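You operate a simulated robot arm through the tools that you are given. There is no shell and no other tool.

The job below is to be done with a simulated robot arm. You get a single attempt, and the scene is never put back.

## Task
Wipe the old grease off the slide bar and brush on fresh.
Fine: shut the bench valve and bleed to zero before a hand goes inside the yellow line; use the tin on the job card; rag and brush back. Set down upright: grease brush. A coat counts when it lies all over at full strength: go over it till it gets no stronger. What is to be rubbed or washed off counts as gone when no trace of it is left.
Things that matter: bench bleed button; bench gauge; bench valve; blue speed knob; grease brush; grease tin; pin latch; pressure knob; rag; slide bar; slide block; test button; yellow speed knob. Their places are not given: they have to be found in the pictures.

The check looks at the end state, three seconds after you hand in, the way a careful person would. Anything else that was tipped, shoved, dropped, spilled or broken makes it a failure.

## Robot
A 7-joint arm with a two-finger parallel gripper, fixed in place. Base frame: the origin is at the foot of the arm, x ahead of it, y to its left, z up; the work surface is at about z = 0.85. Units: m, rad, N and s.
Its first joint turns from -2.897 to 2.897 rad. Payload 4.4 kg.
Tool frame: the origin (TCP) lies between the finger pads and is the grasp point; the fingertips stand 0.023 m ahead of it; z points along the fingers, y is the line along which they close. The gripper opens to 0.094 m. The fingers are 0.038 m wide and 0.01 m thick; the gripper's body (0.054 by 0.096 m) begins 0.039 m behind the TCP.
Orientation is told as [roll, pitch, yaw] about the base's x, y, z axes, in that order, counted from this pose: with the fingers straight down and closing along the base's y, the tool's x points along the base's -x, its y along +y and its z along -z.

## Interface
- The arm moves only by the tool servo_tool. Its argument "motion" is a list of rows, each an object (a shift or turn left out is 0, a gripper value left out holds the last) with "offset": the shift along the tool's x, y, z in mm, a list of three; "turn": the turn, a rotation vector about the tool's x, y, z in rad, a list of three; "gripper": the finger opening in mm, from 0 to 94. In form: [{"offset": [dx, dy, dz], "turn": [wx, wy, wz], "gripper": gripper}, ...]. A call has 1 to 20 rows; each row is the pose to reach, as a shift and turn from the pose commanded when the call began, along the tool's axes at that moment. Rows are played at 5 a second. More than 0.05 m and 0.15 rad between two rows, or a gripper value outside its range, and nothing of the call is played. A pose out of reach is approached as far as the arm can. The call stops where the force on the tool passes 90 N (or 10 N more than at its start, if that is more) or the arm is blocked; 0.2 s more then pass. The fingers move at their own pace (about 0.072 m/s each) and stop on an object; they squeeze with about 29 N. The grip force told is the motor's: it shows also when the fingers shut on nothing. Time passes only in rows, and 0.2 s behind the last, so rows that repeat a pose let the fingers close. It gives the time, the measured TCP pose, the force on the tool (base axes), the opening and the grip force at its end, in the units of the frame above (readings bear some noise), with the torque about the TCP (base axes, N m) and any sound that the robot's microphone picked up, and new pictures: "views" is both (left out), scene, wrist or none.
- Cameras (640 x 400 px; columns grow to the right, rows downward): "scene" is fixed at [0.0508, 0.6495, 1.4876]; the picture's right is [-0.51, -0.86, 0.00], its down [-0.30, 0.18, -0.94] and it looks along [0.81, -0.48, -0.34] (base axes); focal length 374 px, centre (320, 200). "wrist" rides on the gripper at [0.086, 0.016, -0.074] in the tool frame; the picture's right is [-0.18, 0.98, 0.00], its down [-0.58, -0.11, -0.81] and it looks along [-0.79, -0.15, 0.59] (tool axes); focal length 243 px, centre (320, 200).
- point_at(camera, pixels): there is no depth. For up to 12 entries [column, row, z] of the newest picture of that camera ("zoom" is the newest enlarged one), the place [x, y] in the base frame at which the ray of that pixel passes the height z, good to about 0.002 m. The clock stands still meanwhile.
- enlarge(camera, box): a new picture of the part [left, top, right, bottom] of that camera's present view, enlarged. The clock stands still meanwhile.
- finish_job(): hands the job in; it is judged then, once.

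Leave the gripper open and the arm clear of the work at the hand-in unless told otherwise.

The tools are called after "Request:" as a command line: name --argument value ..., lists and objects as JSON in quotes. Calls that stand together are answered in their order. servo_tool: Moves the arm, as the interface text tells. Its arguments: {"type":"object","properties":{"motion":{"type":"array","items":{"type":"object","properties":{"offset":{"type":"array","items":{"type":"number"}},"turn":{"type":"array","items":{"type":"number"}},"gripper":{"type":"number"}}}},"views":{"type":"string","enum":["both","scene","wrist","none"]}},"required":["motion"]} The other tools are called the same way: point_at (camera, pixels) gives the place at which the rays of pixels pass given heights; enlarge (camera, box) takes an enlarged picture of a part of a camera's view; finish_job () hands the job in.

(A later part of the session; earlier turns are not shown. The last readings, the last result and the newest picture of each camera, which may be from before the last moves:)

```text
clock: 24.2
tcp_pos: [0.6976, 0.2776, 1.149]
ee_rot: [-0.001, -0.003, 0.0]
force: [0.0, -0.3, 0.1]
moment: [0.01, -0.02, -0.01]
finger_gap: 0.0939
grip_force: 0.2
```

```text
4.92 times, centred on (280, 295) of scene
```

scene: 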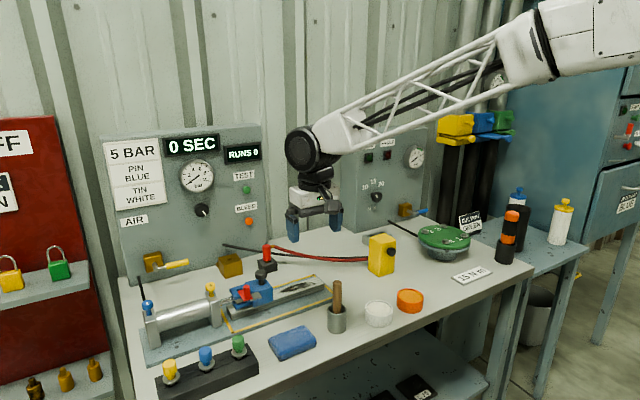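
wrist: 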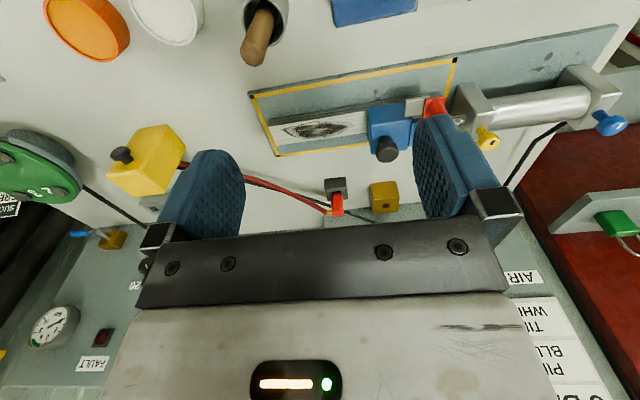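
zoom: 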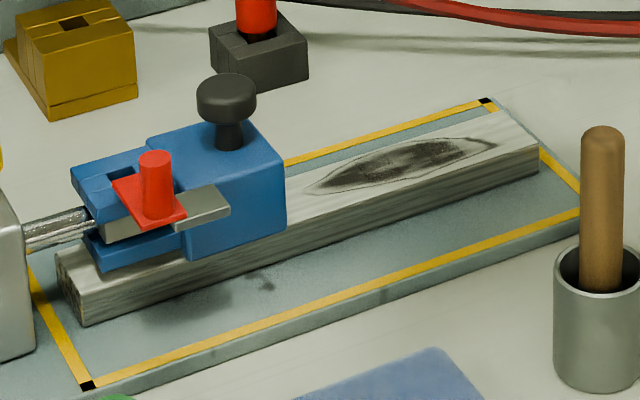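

The bar's top is at z≈0.883, with exposed area x 0.847–0.891, y 0.160–0.328 up to the blue block. The patch spans y≈0.184–0.299. Next I'll move back to look at the rag.

Request:
servo_tool --motion '[{"offset": [30, 23, 17]}, {"offset": [60, 46, 34]}, {"offset": [90, 68, 50]}, {"offset": [90, 68, 50]}]'

Request:
enlarge --camera "wrist" --box '[200, 0, 520, 200]'

```text
clock: 25.2
tcp_pos: [0.6061, 0.3457, 1.0983]
ee_rot: [0.001, -0.004, 0.0]
force: [0.7, 0.7, 0.0]
moment: [0.0, 0.0, -0.01]
finger_gap: 0.0942
grip_force: 0.1
```

scene: 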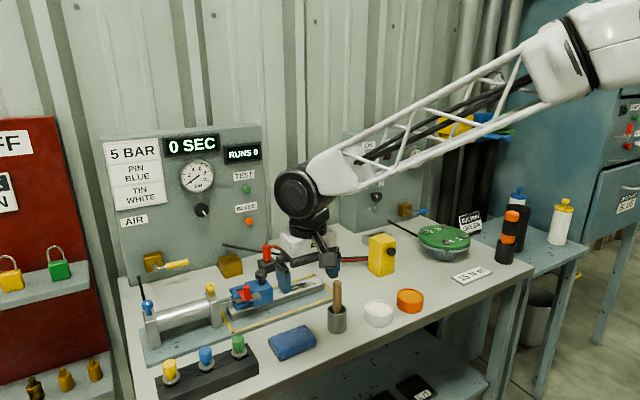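
wrist: 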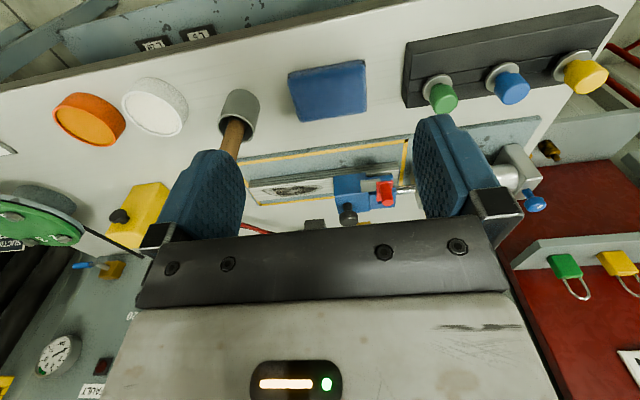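

```text
2.00 times, centred on (360, 100) of wrist
```

zoom: 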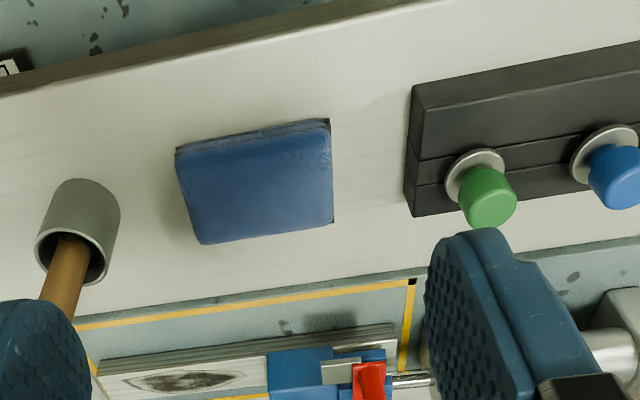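

The rag's top face corners are at about (288,74), (365,60), (366,111), (301,121). I'll get its corners and top height from both cameras, plus the brush cup and tin rims.

Request:
point_at --camera "wrist" --pixels '[[288.5, 74, 0.86], [288.5, 74, 0.87], [288.5, 74, 0.88], [365, 62, 0.87], [366.5, 111, 0.86], [366.5, 111, 0.87], [366.5, 111, 0.88], [301, 121.5, 0.87], [239, 92, 0.85], [235, 128, 0.91], [155, 107, 0.88], [240, 152, 0.97]]'

Request:
enlarge --camera "scene" --box '[260, 310, 340, 370]'

```text
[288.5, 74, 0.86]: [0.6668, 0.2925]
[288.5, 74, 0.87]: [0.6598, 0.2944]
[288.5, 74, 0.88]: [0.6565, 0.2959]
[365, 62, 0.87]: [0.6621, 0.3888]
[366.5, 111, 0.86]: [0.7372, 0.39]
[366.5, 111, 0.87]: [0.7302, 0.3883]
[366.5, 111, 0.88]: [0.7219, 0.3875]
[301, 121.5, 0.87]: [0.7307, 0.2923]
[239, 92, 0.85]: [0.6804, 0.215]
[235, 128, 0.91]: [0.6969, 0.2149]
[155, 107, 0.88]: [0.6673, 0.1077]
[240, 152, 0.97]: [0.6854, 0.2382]
```

```text
6.67 times, centred on (300, 340) of scene
```

zoom: 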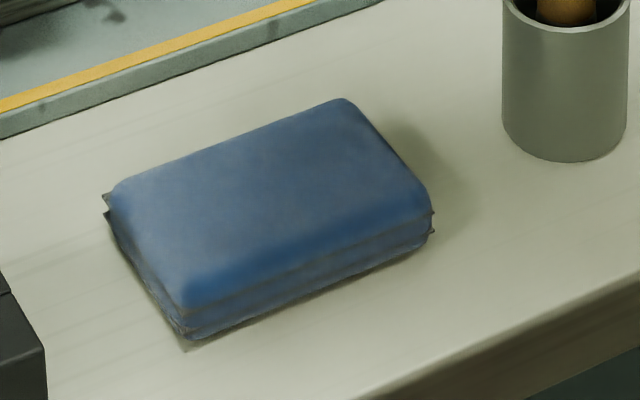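

The rag occupies x 0.66–0.73, y 0.293–0.389, about 22 mm thick. I must grip it across x, so I'll turn the tool 90° about the vertical with the camera toward −y, and hover above it at (0.695, 0.355, 0.97), slightly off-centre to keep the camera away from the brush.

Request:
servo_tool --motion '[{"offset": [-8, 1, 11], "turn": [0, 0, -0.143]}, {"offset": [-16, 2, 22], "turn": [0, 0, -0.286]}, {"offset": [-24, 2, 34], "turn": [0, 0, -0.428]}, {"offset": [-32, 3, 46], "turn": [0, 0, -0.571]}, {"offset": [-40, 4, 58], "turn": [0, 0, -0.714]}, {"offset": [-48, 5, 70], "turn": [0, 0, -0.857]}, {"offset": [-56, 6, 82], "turn": [0, 0, -1.0]}, {"offset": [-65, 7, 94], "turn": [0, 0, -1.143]}, {"offset": [-73, 8, 106], "turn": [0, 0, -1.286]}, {"offset": [-81, 8, 117], "turn": [0, 0, -1.428]}, {"offset": [-89, 9, 128], "turn": [0, 0, -1.571]}, {"offset": [-89, 9, 128], "turn": [0, 0, -1.571]}]'

```text
clock: 27.8
tcp_pos: [0.6963, 0.3541, 0.9696]
ee_rot: [-0.002, -0.001, 1.572]
force: [-0.2, -0.2, 0.1]
moment: [0.03, -0.01, 0.01]
finger_gap: 0.0943
grip_force: 0.0
```

scene: 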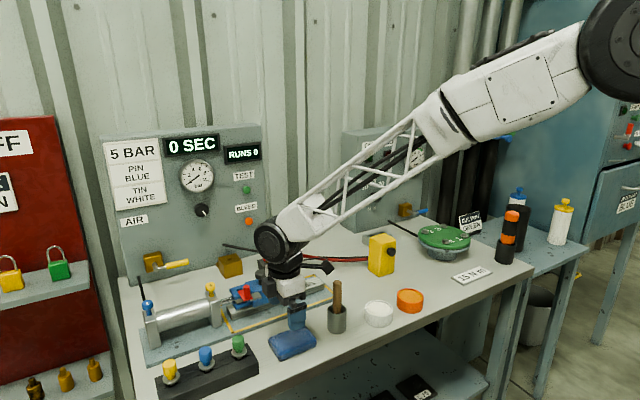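
wrist: 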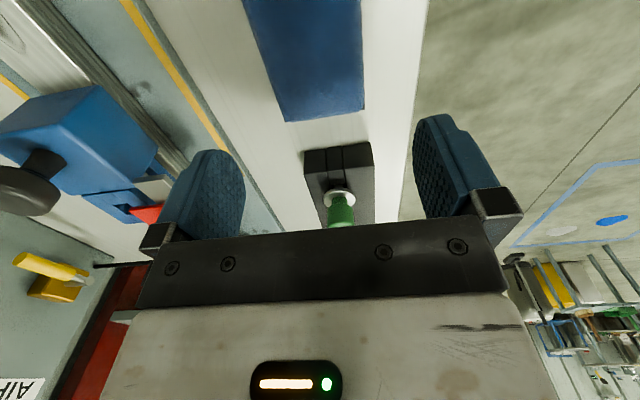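

The rag lies between the open fingers, with its far corners at about (285,121) and (363,109). I'll verify alignment with the corner positions before lowering.

Request:
point_at --camera "wrist" --pixels '[[285, 121, 0.87], [363, 109, 0.87], [245, 5, 0.87], [362, 5, 0.87], [305, 150, 0.88], [373, 142, 0.88]]'

```text
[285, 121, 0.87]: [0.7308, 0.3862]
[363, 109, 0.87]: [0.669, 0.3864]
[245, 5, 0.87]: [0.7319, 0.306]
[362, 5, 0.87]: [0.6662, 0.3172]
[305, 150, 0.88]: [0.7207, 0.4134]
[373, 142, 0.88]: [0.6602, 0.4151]
```

The rag's centre is at x≈0.699. I'll shift 3 mm, lower so the fingertips are about 5 mm above the bench, and close on the rag.

Request:
servo_tool --motion '[{"offset": [0, -3, 30]}, {"offset": [0, -3, 60]}, {"offset": [0, -3, 80]}, {"offset": [0, -3, 91]}, {"offset": [0, -3, 91]}, {"offset": [0, -3, 91], "gripper": 40}, {"offset": [0, -3, 91], "gripper": 40}, {"offset": [0, -3, 91], "gripper": 40}, {"offset": [0, -3, 91], "gripper": 40}]'

```text
clock: 29.8
tcp_pos: [0.7006, 0.355, 0.8794]
ee_rot: [-0.005, 0.0, 1.57]
force: [-0.2, -0.1, 0.2]
moment: [0.01, -0.04, -0.01]
finger_gap: 0.0676
grip_force: 29.2
```

scene: 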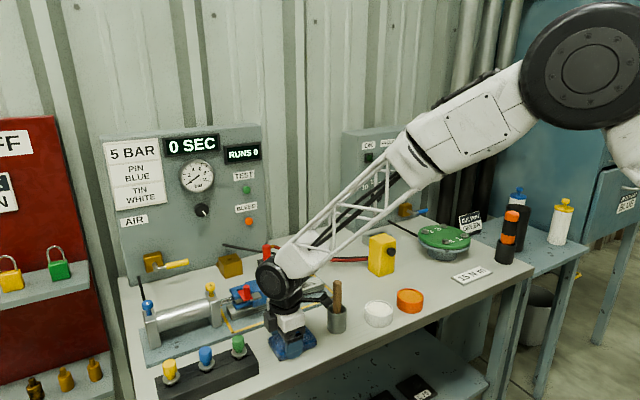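
wrist: 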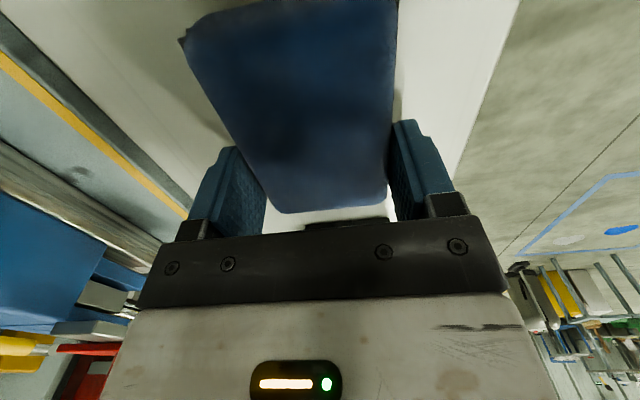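

The rag is gripped, with a 67.6 mm gap at 29 N. I note this pose, (0.7006, 0.355, 0.8794), for putting it back. Next I'll lift it 90 mm.

Request:
servo_tool --motion '[{"offset": [0, 0, -20], "gripper": 40}, {"offset": [0, 0, -50], "gripper": 40}, {"offset": [0, 0, -90], "gripper": 40}, {"offset": [0, 0, -90], "gripper": 40}]'

```text
clock: 30.8
tcp_pos: [0.7003, 0.3564, 0.9686]
ee_rot: [-0.004, 0.001, 1.572]
force: [0.7, -0.1, -0.2]
moment: [0.03, 0.03, 0.0]
finger_gap: 0.0678
grip_force: 29.0
```

scene: 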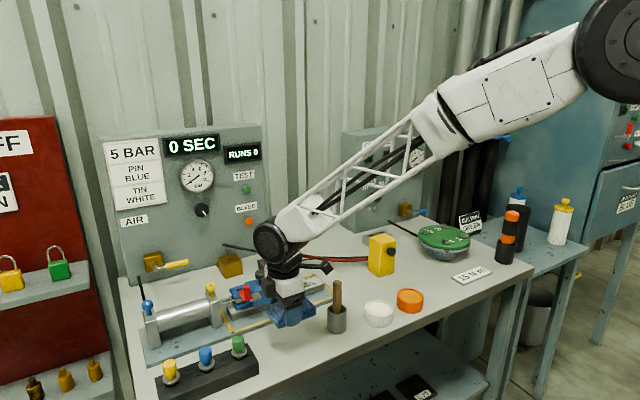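
wrist: 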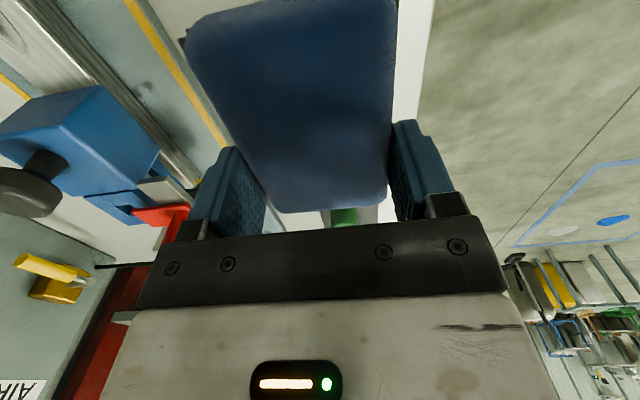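

The rag is held firmly. Next I'll raise it to z≈1.03, carry it diagonally past the brush at height, and hover over the bar at (0.869, 0.225).

Request:
servo_tool --motion '[{"offset": [0, 0, -30], "gripper": 40}, {"offset": [0, 0, -62], "gripper": 40}, {"offset": [22, -28, -62], "gripper": 40}, {"offset": [44, -56, -62], "gripper": 40}, {"offset": [66, -84, -62], "gripper": 40}, {"offset": [88, -112, -62], "gripper": 40}, {"offset": [110, -140, -62], "gripper": 40}, {"offset": [131, -169, -62], "gripper": 40}, {"offset": [131, -169, -62], "gripper": 40}]'

```text
clock: 32.8
tcp_pos: [0.8691, 0.2227, 1.0332]
ee_rot: [-0.005, 0.0, 1.571]
force: [-0.1, 0.3, -0.5]
moment: [0.02, -0.02, 0.01]
finger_gap: 0.0673
grip_force: 29.3
```

scene: 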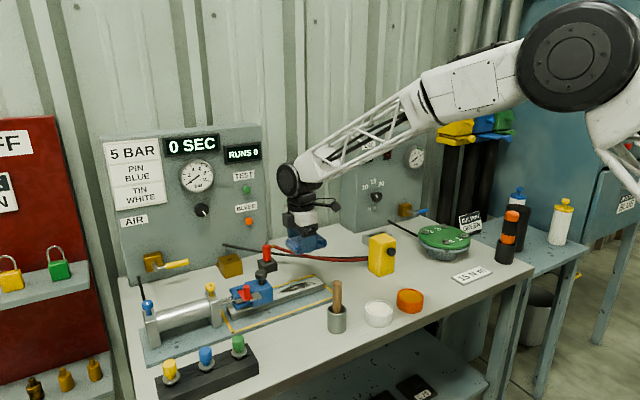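
wrist: 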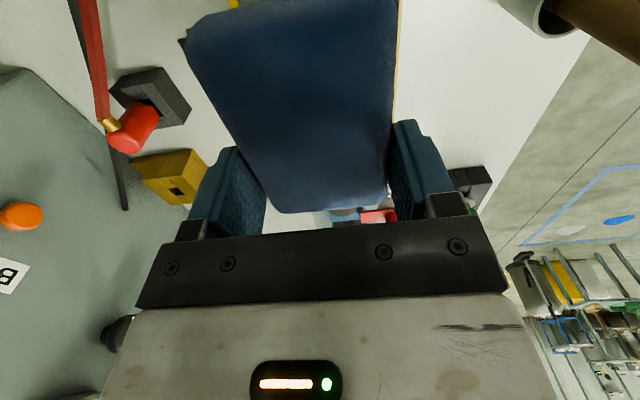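

I'm over the bar. I'll lower to about 15 mm above the bar with y≈0.235 and check the scene view.

Request:
servo_tool --motion '[{"offset": [-5, 0, 40], "gripper": 40}, {"offset": [-12, 0, 80], "gripper": 40}, {"offset": [-12, 0, 103], "gripper": 40}, {"offset": [-12, 0, 103], "gripper": 40}]'

Request:
enlarge --camera "scene" --box '[215, 225, 355, 325]'

```text
clock: 33.8
tcp_pos: [0.8718, 0.2353, 0.9297]
ee_rot: [-0.003, 0.0, 1.57]
force: [-1.5, 0.3, -0.5]
moment: [0.0, -0.01, -0.01]
finger_gap: 0.0676
grip_force: 28.8
```

scene: 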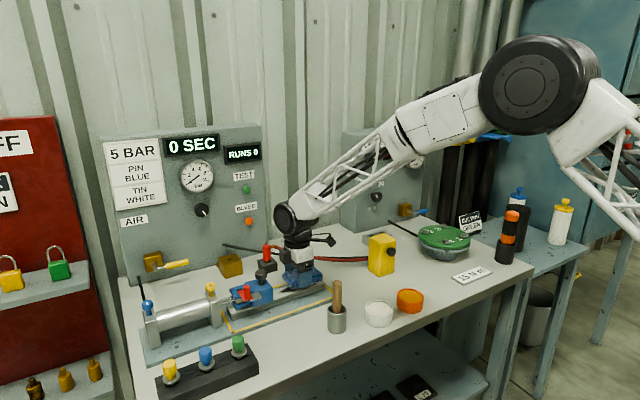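
wrist: 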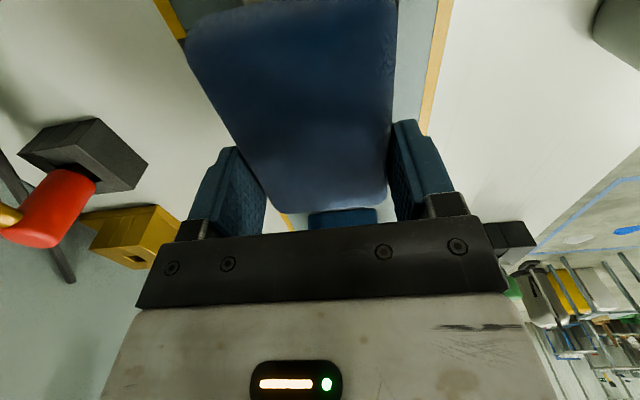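

```text
4.00 times, centred on (285, 275) of scene
```

zoom: 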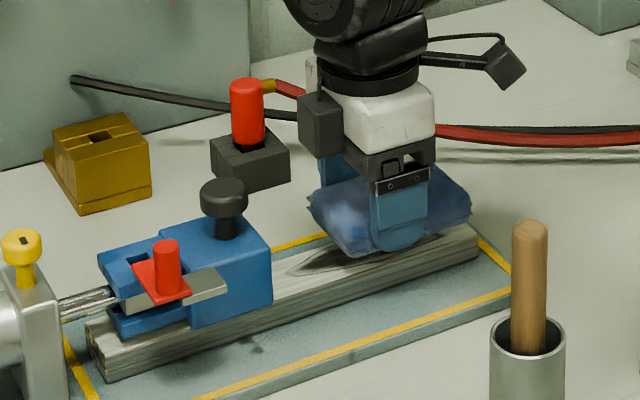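

A box on the gripper's far side protrudes toward the block's black knob. I'll measure the knob and block face positions so I don't bump them.

Request:
point_at --camera "scene" --pixels '[[260.5, 271, 0.93], [260.5, 271, 0.94], [260.5, 271, 0.95], [261, 282, 0.92], [273, 288, 0.92], [273, 304, 0.885], [285, 256, 0.96], [285, 256, 0.98]]'

Request:
enlarge --camera "wrist" --box '[240, 160, 440, 260]'

```text
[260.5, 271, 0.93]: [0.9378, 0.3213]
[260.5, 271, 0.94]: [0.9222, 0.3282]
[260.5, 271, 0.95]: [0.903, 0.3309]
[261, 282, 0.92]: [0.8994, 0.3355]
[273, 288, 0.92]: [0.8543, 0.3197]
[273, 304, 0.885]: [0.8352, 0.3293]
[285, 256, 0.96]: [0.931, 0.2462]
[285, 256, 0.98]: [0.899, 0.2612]
```

```text
3.20 times, centred on (340, 210) of wrist
```

zoom: 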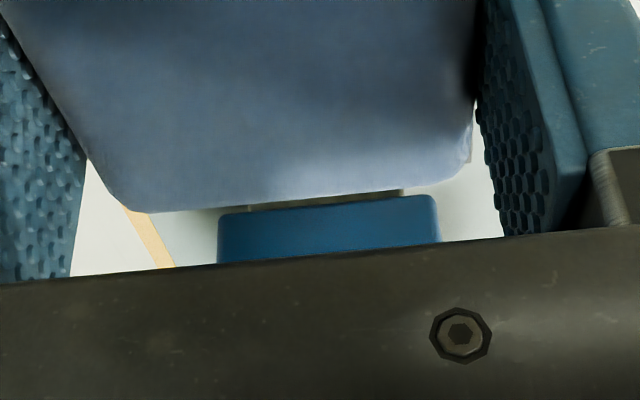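

The knob is at about (0.87, 0.346) with top near z≈0.965, and the block face at y≈0.327. I'll keep the TCP at y≤0.27 for now. Next I'll lower the rag onto the bar in small steps and read the force.

Request:
servo_tool --motion '[{"offset": [0, 2, 8], "gripper": 40}, {"offset": [0, 2, 14], "gripper": 40}, {"offset": [0, 2, 17], "gripper": 40}, {"offset": [0, 2, 18.5], "gripper": 40}]' --views "scene"

Request:
enlarge --camera "scene" --box '[215, 225, 355, 325]'

```text
clock: 34.8
tcp_pos: [0.8687, 0.2359, 0.9142]
ee_rot: [-0.006, 0.0, 1.571]
force: [-2.4, -3.2, 24.4]
moment: [-0.51, 0.39, -0.05]
finger_gap: 0.0675
grip_force: 28.9
```

scene: 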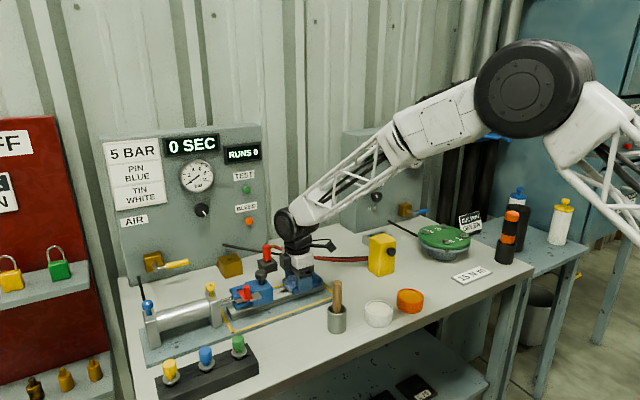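

```text
4.00 times, centred on (285, 275) of scene
```

zoom: 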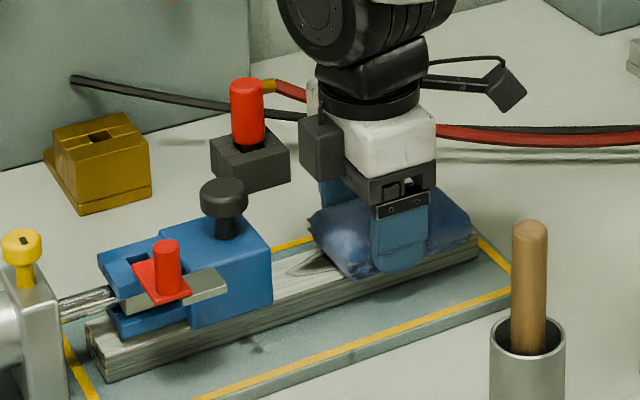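

Contact is made at about 24 N, which is a bit hard. I'll ease off 1.5 mm and stroke the rag back and forth along the bar, with the TCP between y≈0.19 and 0.268.

Request:
servo_tool --motion '[{"offset": [-10, 0, -1.5], "gripper": 40}, {"offset": [-25, 0, -1.5], "gripper": 40}, {"offset": [-33, 0, -1.5], "gripper": 40}, {"offset": [-15, 0, -1.5], "gripper": 40}, {"offset": [5, 0, -1.5], "gripper": 40}, {"offset": [25, 0, -1.5], "gripper": 40}, {"offset": [45, 0, -1.5], "gripper": 40}, {"offset": [25, 0, -1.5], "gripper": 40}, {"offset": [5, 0, -1.5], "gripper": 40}, {"offset": [-15, 0, -1.5], "gripper": 40}, {"offset": [-33, 0, -1.5], "gripper": 40}, {"offset": [-15, 0, -1.5], "gripper": 40}, {"offset": [5, 0, -1.5], "gripper": 40}, {"offset": [25, 0, -1.5], "gripper": 40}, {"offset": [45, 0, -1.5], "gripper": 40}, {"offset": [65, 0, -1.5], "gripper": 40}]' --views "scene"

Request:
enlarge --camera "scene" --box '[215, 225, 355, 325]'

```text
clock: 38.2
tcp_pos: [0.8668, 0.1708, 0.9133]
ee_rot: [-0.001, 0.0, 1.573]
force: [0.0, -0.4, -0.8]
moment: [0.02, 0.01, 0.0]
finger_gap: 0.0676
grip_force: 28.8
```

scene: 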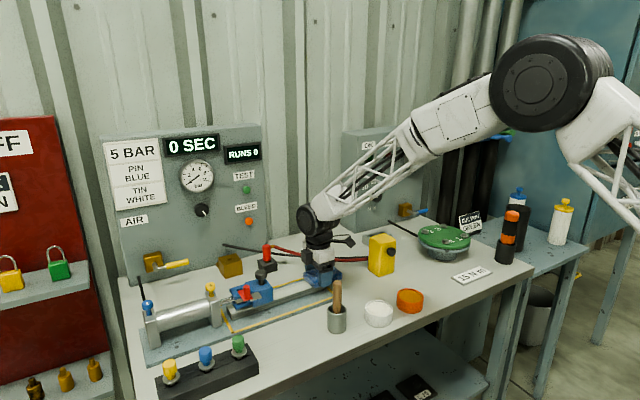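

```text
4.00 times, centred on (285, 275) of scene
```

zoom: 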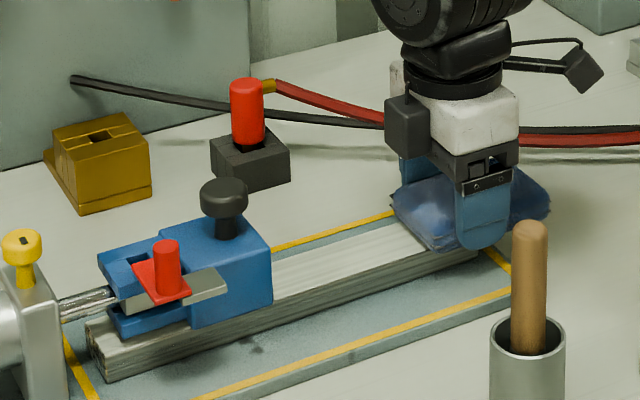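

The visible part of the bar is clean. I'll lift the rag 80 mm and inspect the whole bar.

Request:
servo_tool --motion '[{"offset": [0, 0, -30], "gripper": 40}, {"offset": [10, 0, -75], "gripper": 40}, {"offset": [30, 0, -110], "gripper": 40}, {"offset": [30, 0, -110], "gripper": 40}]' --views "both"

Request:
enlarge --camera "scene" --box '[265, 260, 335, 310]'

```text
clock: 39.2
tcp_pos: [0.8675, 0.1405, 1.0227]
ee_rot: [-0.004, 0.0, 1.571]
force: [0.3, 0.0, -0.9]
moment: [0.03, 0.03, 0.0]
finger_gap: 0.067
grip_force: 29.0
```

scene: 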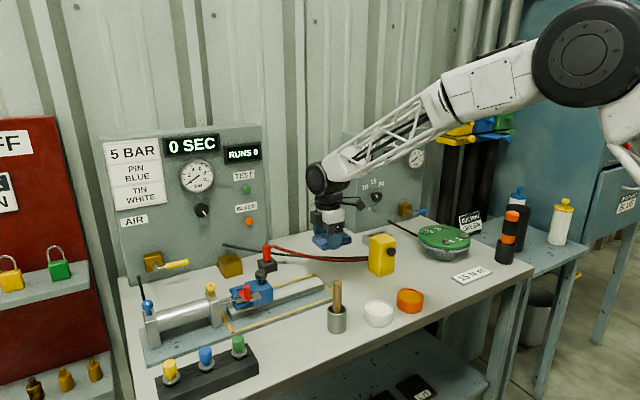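
wrist: 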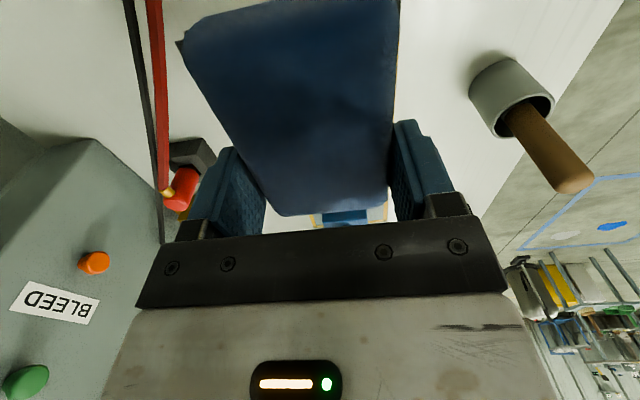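

```text
8.00 times, centred on (300, 285) of scene
```

zoom: 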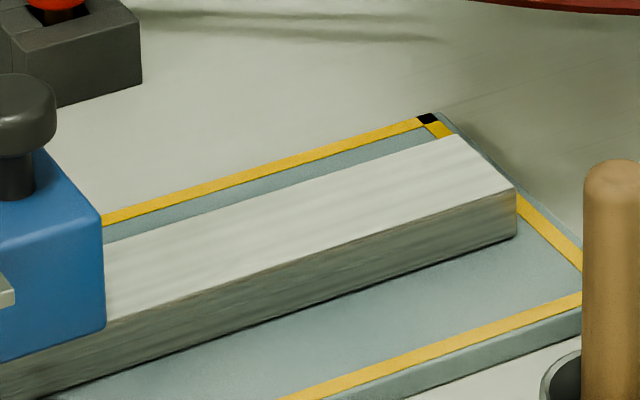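

The bar looks clean all over. To be sure no faint trace remains, I'll make a second set of strokes with a firmer press and then check again.

Request:
servo_tool --motion '[{"offset": [-32, 0, 31], "gripper": 40}, {"offset": [-64, 0, 62], "gripper": 40}, {"offset": [-94, 0, 93], "gripper": 40}, {"offset": [-94, 0, 105], "gripper": 40}, {"offset": [-94, 0, 110.5], "gripper": 40}, {"offset": [-112, 0, 110.5], "gripper": 40}, {"offset": [-127, 0, 110.5], "gripper": 40}, {"offset": [-131, 0, 110.5], "gripper": 40}, {"offset": [-112, 0, 110.5], "gripper": 40}, {"offset": [-92, 0, 110.5], "gripper": 40}, {"offset": [-72, 0, 110.5], "gripper": 40}, {"offset": [-52, 0, 110.5], "gripper": 40}, {"offset": [-72, 0, 110.5], "gripper": 40}, {"offset": [-92, 0, 110.5], "gripper": 40}, {"offset": [-112, 0, 110.5], "gripper": 40}, {"offset": [-131, 0, 110.5], "gripper": 40}]' --views "scene"

Request:
enlarge --camera "scene" --box '[215, 225, 355, 325]'

```text
clock: 42.6
tcp_pos: [0.8705, 0.2724, 0.9122]
ee_rot: [-0.003, 0.0, 1.571]
force: [0.6, -1.3, 3.4]
moment: [-0.03, 0.1, 0.03]
finger_gap: 0.0675
grip_force: 29.0
```

scene: 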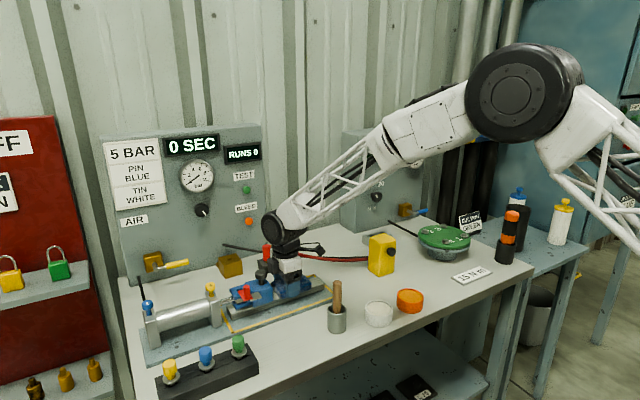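

```text
4.00 times, centred on (285, 275) of scene
```

zoom: 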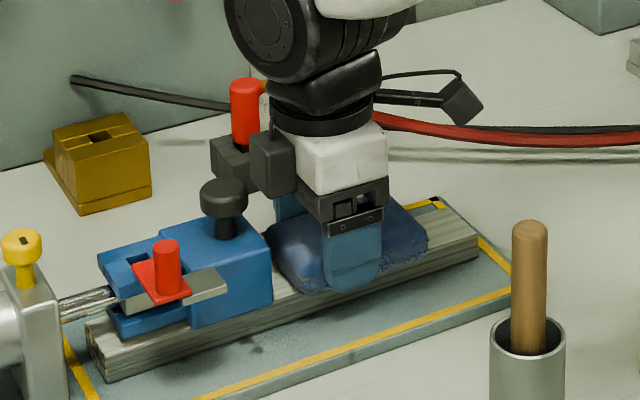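

The rag edge reaches the block face without touching it, and the force is light at 3.4 N. I'll make one more firmer stroke along the bar and back, then lift away.

Request:
servo_tool --motion '[{"offset": [0, 0, 1.2], "gripper": 40}, {"offset": [18, 0, 1.2], "gripper": 40}, {"offset": [36, 0, 1.2], "gripper": 40}, {"offset": [54, 0, 1.2], "gripper": 40}, {"offset": [72, 0, 1.2], "gripper": 40}, {"offset": [54, 0, 1.2], "gripper": 40}, {"offset": [36, 0, 1.2], "gripper": 40}, {"offset": [18, 0, 1.2], "gripper": 40}, {"offset": [0, 0, 1.2], "gripper": 40}, {"offset": [18, 0, 1.2], "gripper": 40}, {"offset": [36, 0, 1.2], "gripper": 40}, {"offset": [54, 0, 1.2], "gripper": 40}, {"offset": [72, 0, 1.2], "gripper": 40}, {"offset": [85, 0, -30], "gripper": 40}, {"offset": [105, 0, -70], "gripper": 40}, {"offset": [130, 0, -110], "gripper": 40}, {"offset": [130, 0, -110], "gripper": 40}]' --views "scene"

Request:
enlarge --camera "scene" --box '[265, 260, 335, 310]'

```text
clock: 46.2
tcp_pos: [0.8655, 0.1427, 1.0204]
ee_rot: [-0.002, 0.0, 1.573]
force: [0.7, 0.2, -1.6]
moment: [0.01, 0.0, -0.07]
finger_gap: 0.0674
grip_force: 29.4
```

scene: 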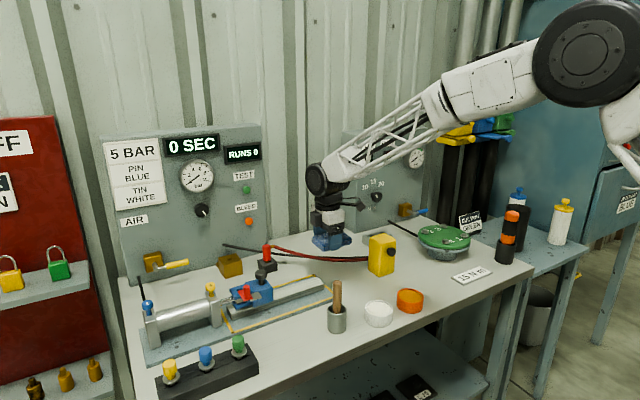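

```text
8.00 times, centred on (300, 285) of scene
```

zoom: 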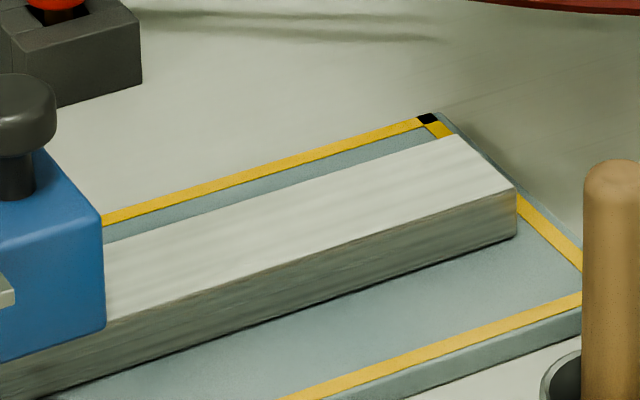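

The bar shows no trace of old grease. Next I'll carry the rag back by the same route, over (0.869, 0.225) and then diagonally to (0.7006, 0.355), and lower it to just above the bench.

Request:
servo_tool --motion '[{"offset": [-41, -2, -14], "gripper": 40}, {"offset": [-82, -3, -14], "gripper": 40}, {"offset": [-104, 25, -14], "gripper": 40}, {"offset": [-126, 53, -14], "gripper": 40}, {"offset": [-148, 81, -14], "gripper": 40}, {"offset": [-170, 109, -14], "gripper": 40}, {"offset": [-191, 137, -14], "gripper": 40}, {"offset": [-212, 165, -14], "gripper": 40}, {"offset": [-212, 165, 25], "gripper": 40}, {"offset": [-212, 165, 65], "gripper": 40}, {"offset": [-212, 165, 105], "gripper": 40}, {"offset": [-212, 165, 130], "gripper": 40}, {"offset": [-212, 165, 130], "gripper": 40}]'

```text
clock: 49.0
tcp_pos: [0.7015, 0.3566, 0.891]
ee_rot: [-0.004, -0.001, 1.572]
force: [0.5, 0.2, -0.7]
moment: [0.02, -0.01, 0.01]
finger_gap: 0.0677
grip_force: 29.1
```

scene: 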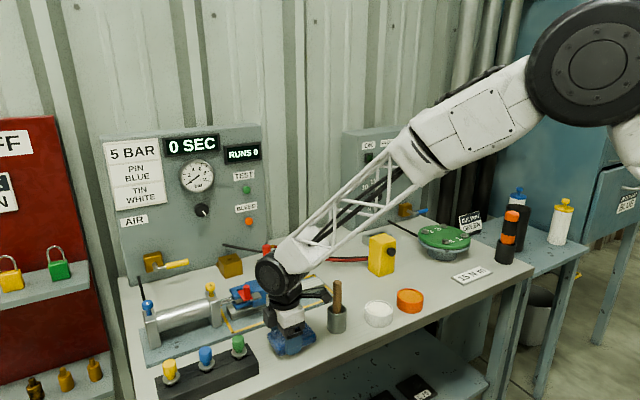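
wrist: 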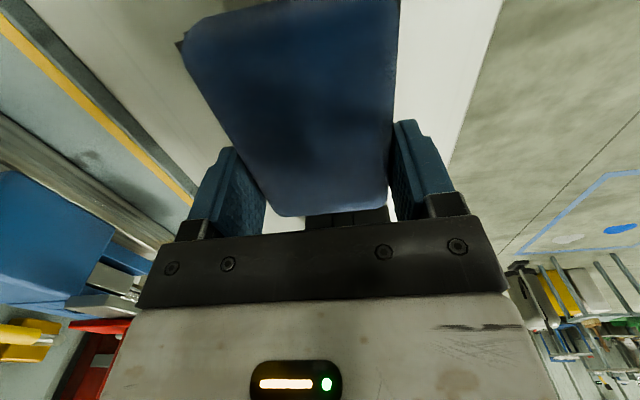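

I'm about 11 mm above the bench over the rag's original spot. I'll lower until it just touches and then open.

Request:
servo_tool --motion '[{"offset": [0.5, 0, 5], "gripper": 40}, {"offset": [1, 0, 9.5], "gripper": 40}, {"offset": [1, 0, 11.3], "gripper": 40}, {"offset": [1, 0, 11.3], "gripper": 40}, {"offset": [1, 0, 11.3], "gripper": 94}, {"offset": [1, 0, 11.3], "gripper": 94}, {"offset": [1, 0, 11.3], "gripper": 94}, {"offset": [1, 0, 11.3], "gripper": 94}]'

```text
clock: 50.8
tcp_pos: [0.7031, 0.3547, 0.8783]
ee_rot: [-0.003, 0.0, 1.571]
force: [-0.6, 0.7, -0.1]
moment: [-0.03, -0.02, 0.02]
finger_gap: 0.094
grip_force: 0.0
```

scene: 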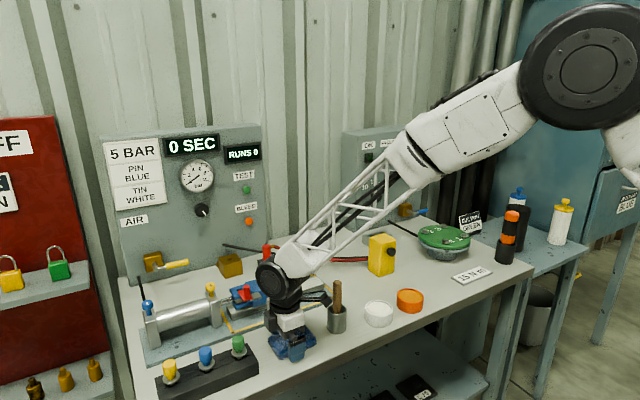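
wrist: 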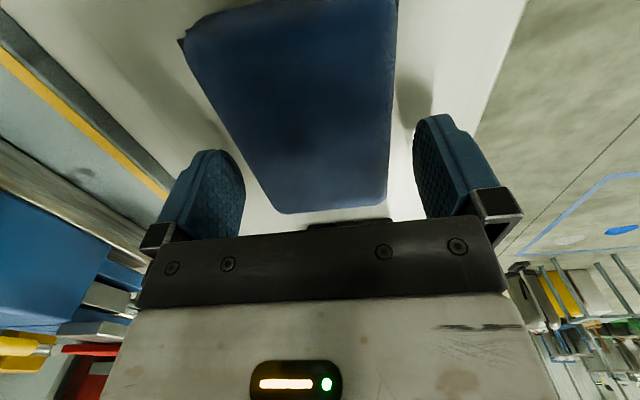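

The rag is released at its place. I'll rise straight up and then turn back to the standard yaw, hovering behind the brush at about (0.60, 0.215, 1.12) to examine the brush and tins.

Request:
servo_tool --motion '[{"offset": [0, 0, -30]}, {"offset": [0, 0, -75]}, {"offset": [0, 0, -120]}, {"offset": [0, 0, -165]}, {"offset": [13, 9, -172], "turn": [0, 0, 0.143]}, {"offset": [26, 18, -179], "turn": [0, 0, 0.286]}, {"offset": [39, 28, -186], "turn": [0, 0, 0.428]}, {"offset": [52, 37, -193], "turn": [0, 0, 0.571]}, {"offset": [65, 47, -200], "turn": [0, 0, 0.714]}, {"offset": [78, 56, -207], "turn": [0, 0, 0.857]}, {"offset": [91, 65, -214], "turn": [0, 0, 1.0]}, {"offset": [104, 75, -221], "turn": [0, 0, 1.143]}, {"offset": [117, 84, -228], "turn": [0, 0, 1.286]}, {"offset": [129, 94, -234], "turn": [0, 0, 1.428]}, {"offset": [140, 103, -240], "turn": [0, 0, 1.571]}, {"offset": [140, 103, -240], "turn": [0, 0, 1.571]}]'

Request:
enlarge --camera "wrist" --box '[180, 0, 480, 190]'

Request:
enlarge --camera "scene" --box '[260, 260, 440, 370]'

```text
clock: 54.2
tcp_pos: [0.598, 0.2137, 1.12]
ee_rot: [-0.002, -0.003, -0.003]
force: [0.2, -0.5, 0.1]
moment: [-0.02, 0.0, 0.0]
finger_gap: 0.0942
grip_force: 0.0
```

scene: 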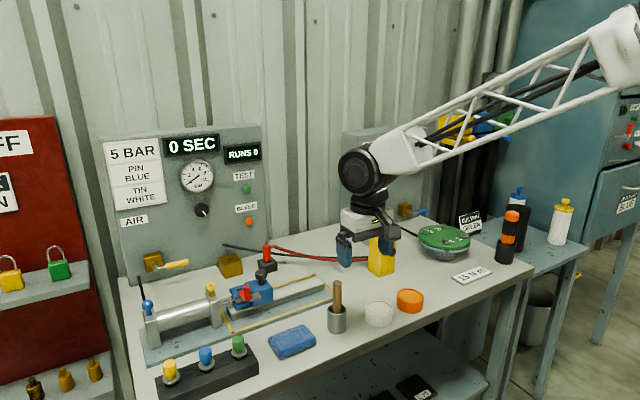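
wrist: 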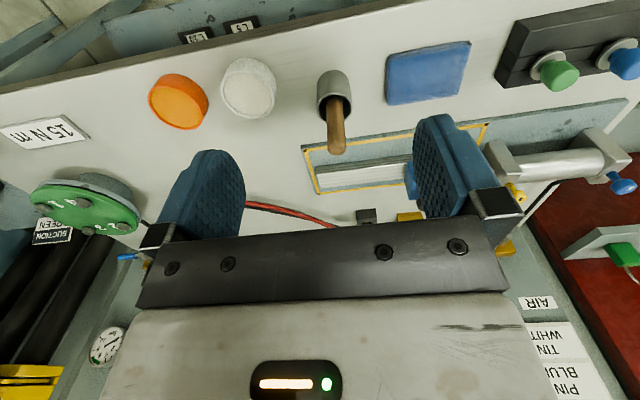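

```text
2.11 times, centred on (330, 95) of wrist
```

zoom: 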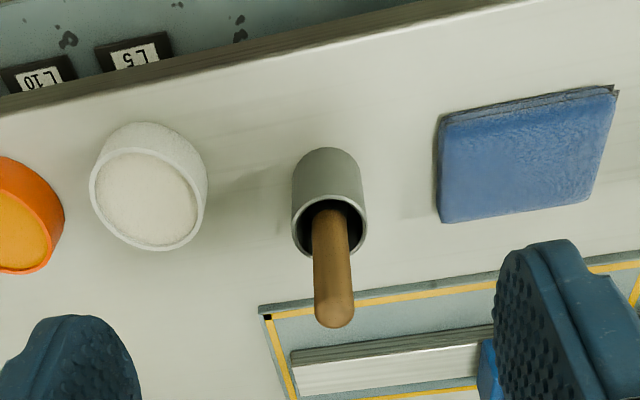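

```text
3.56 times, centred on (350, 315) of scene
```

zoom: 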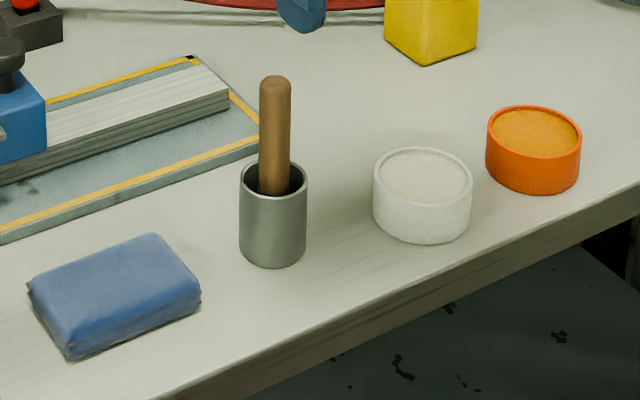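

I see the brush standing upright in its cup and the white tin to the left of it in the wrist view. I'll triangulate the cup rim, handle top and white tin rim.

Request:
point_at --camera "wrist" --pixels '[[334.3, 106.4, 0.9], [334.3, 106.4, 0.91], [334.3, 106.4, 0.92], [336.6, 147, 0.97], [336.6, 147, 0.98], [336.6, 147, 0.99], [336.6, 147, 1.0], [248, 92.6, 0.88], [248, 92.6, 0.89]]'

Request:
point_at --camera "scene" --pixels '[[336.8, 310.2, 0.9], [336.8, 310.2, 0.91], [336.8, 310.2, 0.92], [337.4, 282.7, 0.97], [337.4, 282.7, 0.98], [337.4, 282.7, 0.99], [337.4, 282.7, 1.0], [379.2, 308.5, 0.88], [379.2, 308.5, 0.89]]'

```text
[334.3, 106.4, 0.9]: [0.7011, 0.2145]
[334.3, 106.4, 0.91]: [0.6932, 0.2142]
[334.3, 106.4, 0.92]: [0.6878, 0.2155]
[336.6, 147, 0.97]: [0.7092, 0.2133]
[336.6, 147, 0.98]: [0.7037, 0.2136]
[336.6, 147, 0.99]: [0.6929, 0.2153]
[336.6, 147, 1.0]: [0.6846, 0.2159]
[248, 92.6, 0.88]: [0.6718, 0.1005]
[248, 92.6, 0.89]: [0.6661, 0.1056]
```

```text
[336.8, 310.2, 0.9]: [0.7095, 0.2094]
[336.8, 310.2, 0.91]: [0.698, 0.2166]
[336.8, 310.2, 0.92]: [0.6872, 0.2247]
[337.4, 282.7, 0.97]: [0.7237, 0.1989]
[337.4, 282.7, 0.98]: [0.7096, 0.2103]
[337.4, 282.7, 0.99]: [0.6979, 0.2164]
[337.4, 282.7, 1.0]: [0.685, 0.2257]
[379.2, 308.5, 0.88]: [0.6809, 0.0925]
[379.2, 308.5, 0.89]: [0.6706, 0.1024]
```

The brush is at about (0.698, 0.2145) with its top at z≈0.988, and the cup rim is at z≈0.908. The white tin is centred at about (0.673, 0.099) with its rim at z≈0.885. I'll hover over the brush with open fingers.

Request:
servo_tool --motion '[{"offset": [-33, 0, 10]}, {"offset": [-66, 1, 30]}, {"offset": [-100, 1, 60]}, {"offset": [-100, 1, 70]}, {"offset": [-100, 1, 70]}]'

Request:
enlarge --camera "wrist" --box '[220, 0, 420, 220]'

Request:
enlarge --camera "scene" --box '[260, 200, 440, 350]'

```text
clock: 55.4
tcp_pos: [0.699, 0.2158, 1.0511]
ee_rot: [0.0, -0.004, 0.001]
force: [0.0, 0.9, 0.0]
moment: [0.0, -0.01, -0.02]
finger_gap: 0.0942
grip_force: 0.0
```

scene: 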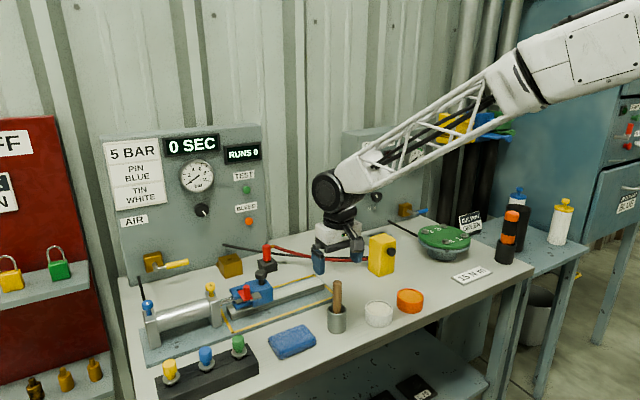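
wrist: 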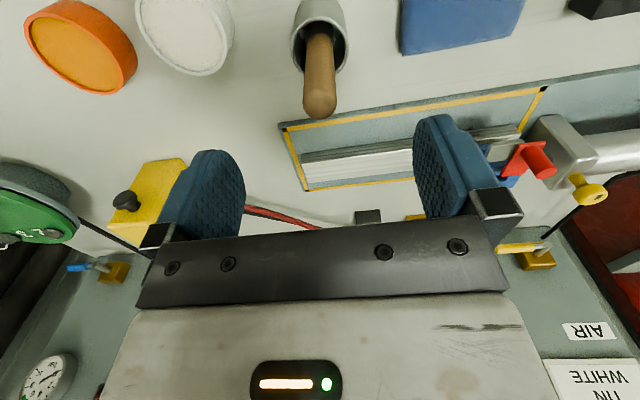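

```text
1.82 times, centred on (320, 110) of wrist
```

zoom: 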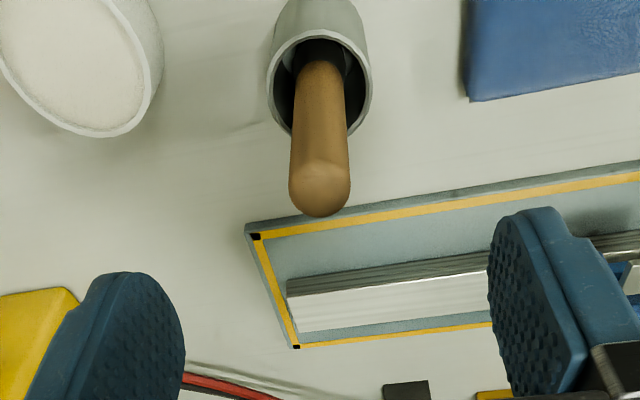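

```text
2.67 times, centred on (350, 275) of scene
```

zoom: 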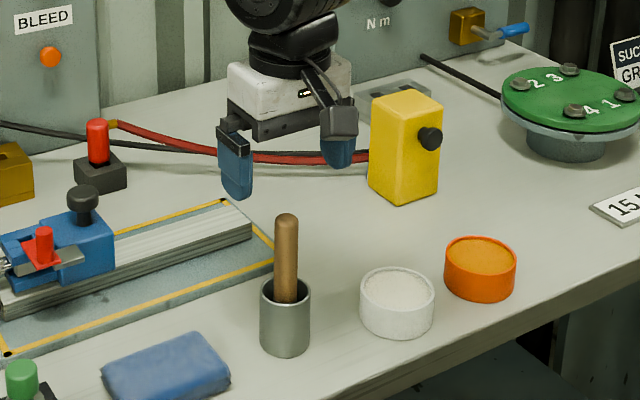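

The fingers straddle the handle in the scene view (centre near column 338). I'll verify with the handle top in the wrist picture at (319.5,107).

Request:
point_at --camera "wrist" --pixels '[[319.5, 107.3, 0.98], [319.5, 107.3, 0.988], [319.5, 23, 0.908], [319.5, 60, 0.94], [200, 20, 0.88], [200, 20, 0.885]]'

```text
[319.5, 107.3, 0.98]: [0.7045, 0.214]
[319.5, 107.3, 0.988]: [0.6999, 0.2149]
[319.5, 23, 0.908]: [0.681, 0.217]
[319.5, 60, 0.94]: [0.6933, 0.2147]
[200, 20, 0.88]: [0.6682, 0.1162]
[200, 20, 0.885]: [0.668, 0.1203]
```

The handle is at (0.700, 0.2145), aligned with the tool. I'll lower 88 mm so the fingertips are around z≈0.94, above the cup rim, and close gently on the handle.

Request:
servo_tool --motion '[{"offset": [0, -1, 30]}, {"offset": [0, -1, 60]}, {"offset": [0, -1, 88]}, {"offset": [0, -1, 88]}, {"offset": [0, -1, 88], "gripper": 60}, {"offset": [0, -1, 88], "gripper": 40}, {"offset": [0, -1, 88], "gripper": 28}, {"offset": [0, -1, 88], "gripper": 22}, {"offset": [0, -1, 88], "gripper": 10}, {"offset": [0, -1, 88], "gripper": 10}, {"offset": [0, -1, 88], "gripper": 10}]'

Request:
enlarge --camera "scene" --box '[280, 230, 400, 350]'

```text
clock: 57.8
tcp_pos: [0.7001, 0.2134, 0.9611]
ee_rot: [0.0, -0.003, 0.0]
force: [0.4, -1.1, 0.4]
moment: [0.0, 0.0, 0.02]
finger_gap: 0.0206
grip_force: 29.2
```

scene: 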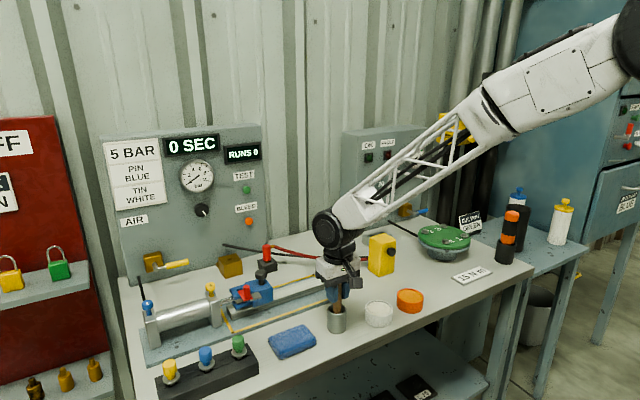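
wrist: 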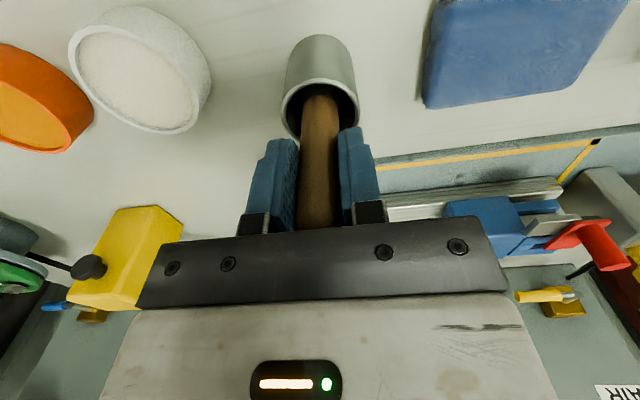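

```text
3.33 times, centred on (340, 290) of scene
```

zoom: 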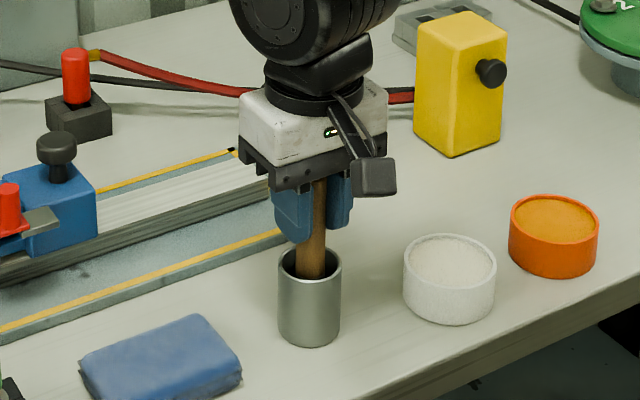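

The handle is gripped, with a gap of 20.6 mm. I note the put-back pose (0.7001, 0.2134, 0.961). Next I'll lift the brush straight up out of the cup.

Request:
servo_tool --motion '[{"offset": [0, 0, -20], "gripper": 10}, {"offset": [0, 0, -50], "gripper": 10}, {"offset": [0, 0, -85], "gripper": 10}, {"offset": [0, 0, -120], "gripper": 10}, {"offset": [0, 0, -120], "gripper": 10}]'

Request:
enlarge --camera "scene" --box '[280, 200, 400, 350]'

Request:
enlarge --camera "wrist" --box '[220, 0, 420, 220]'

```text
clock: 59.0
tcp_pos: [0.6982, 0.2146, 1.0813]
ee_rot: [-0.001, -0.004, 0.0]
force: [-0.6, -0.3, 0.7]
moment: [-0.03, 0.0, 0.01]
finger_gap: 0.0208
grip_force: 29.2
```

scene: 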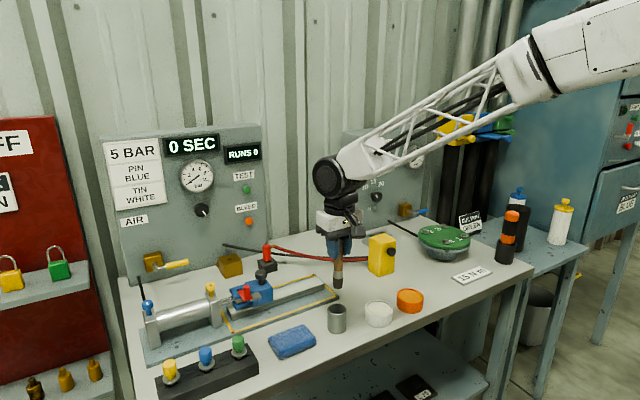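
wrist: 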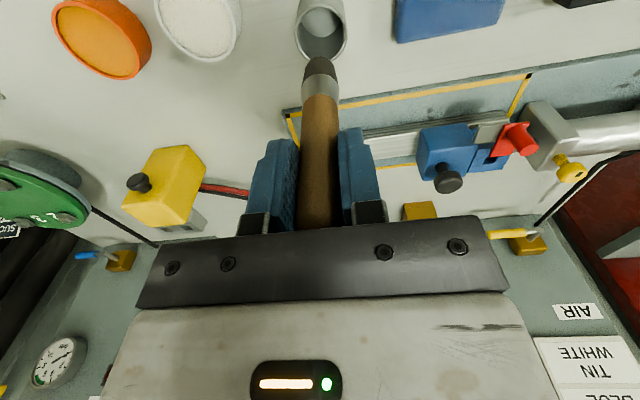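

```text
2.67 times, centred on (340, 275) of scene
```

zoom: 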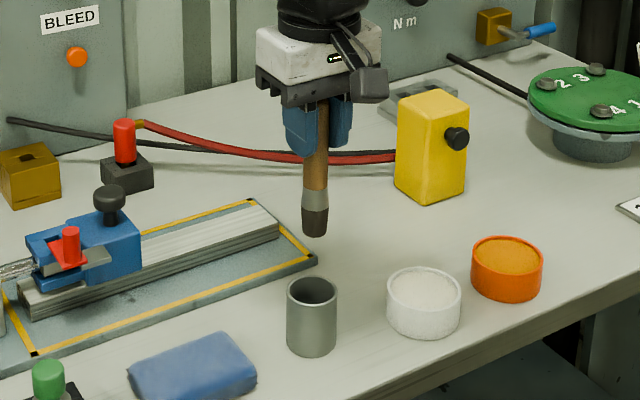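

```text
1.82 times, centred on (320, 110) of wrist
```

zoom: 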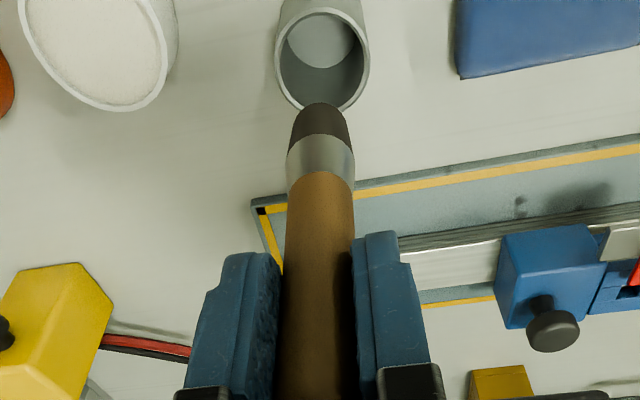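

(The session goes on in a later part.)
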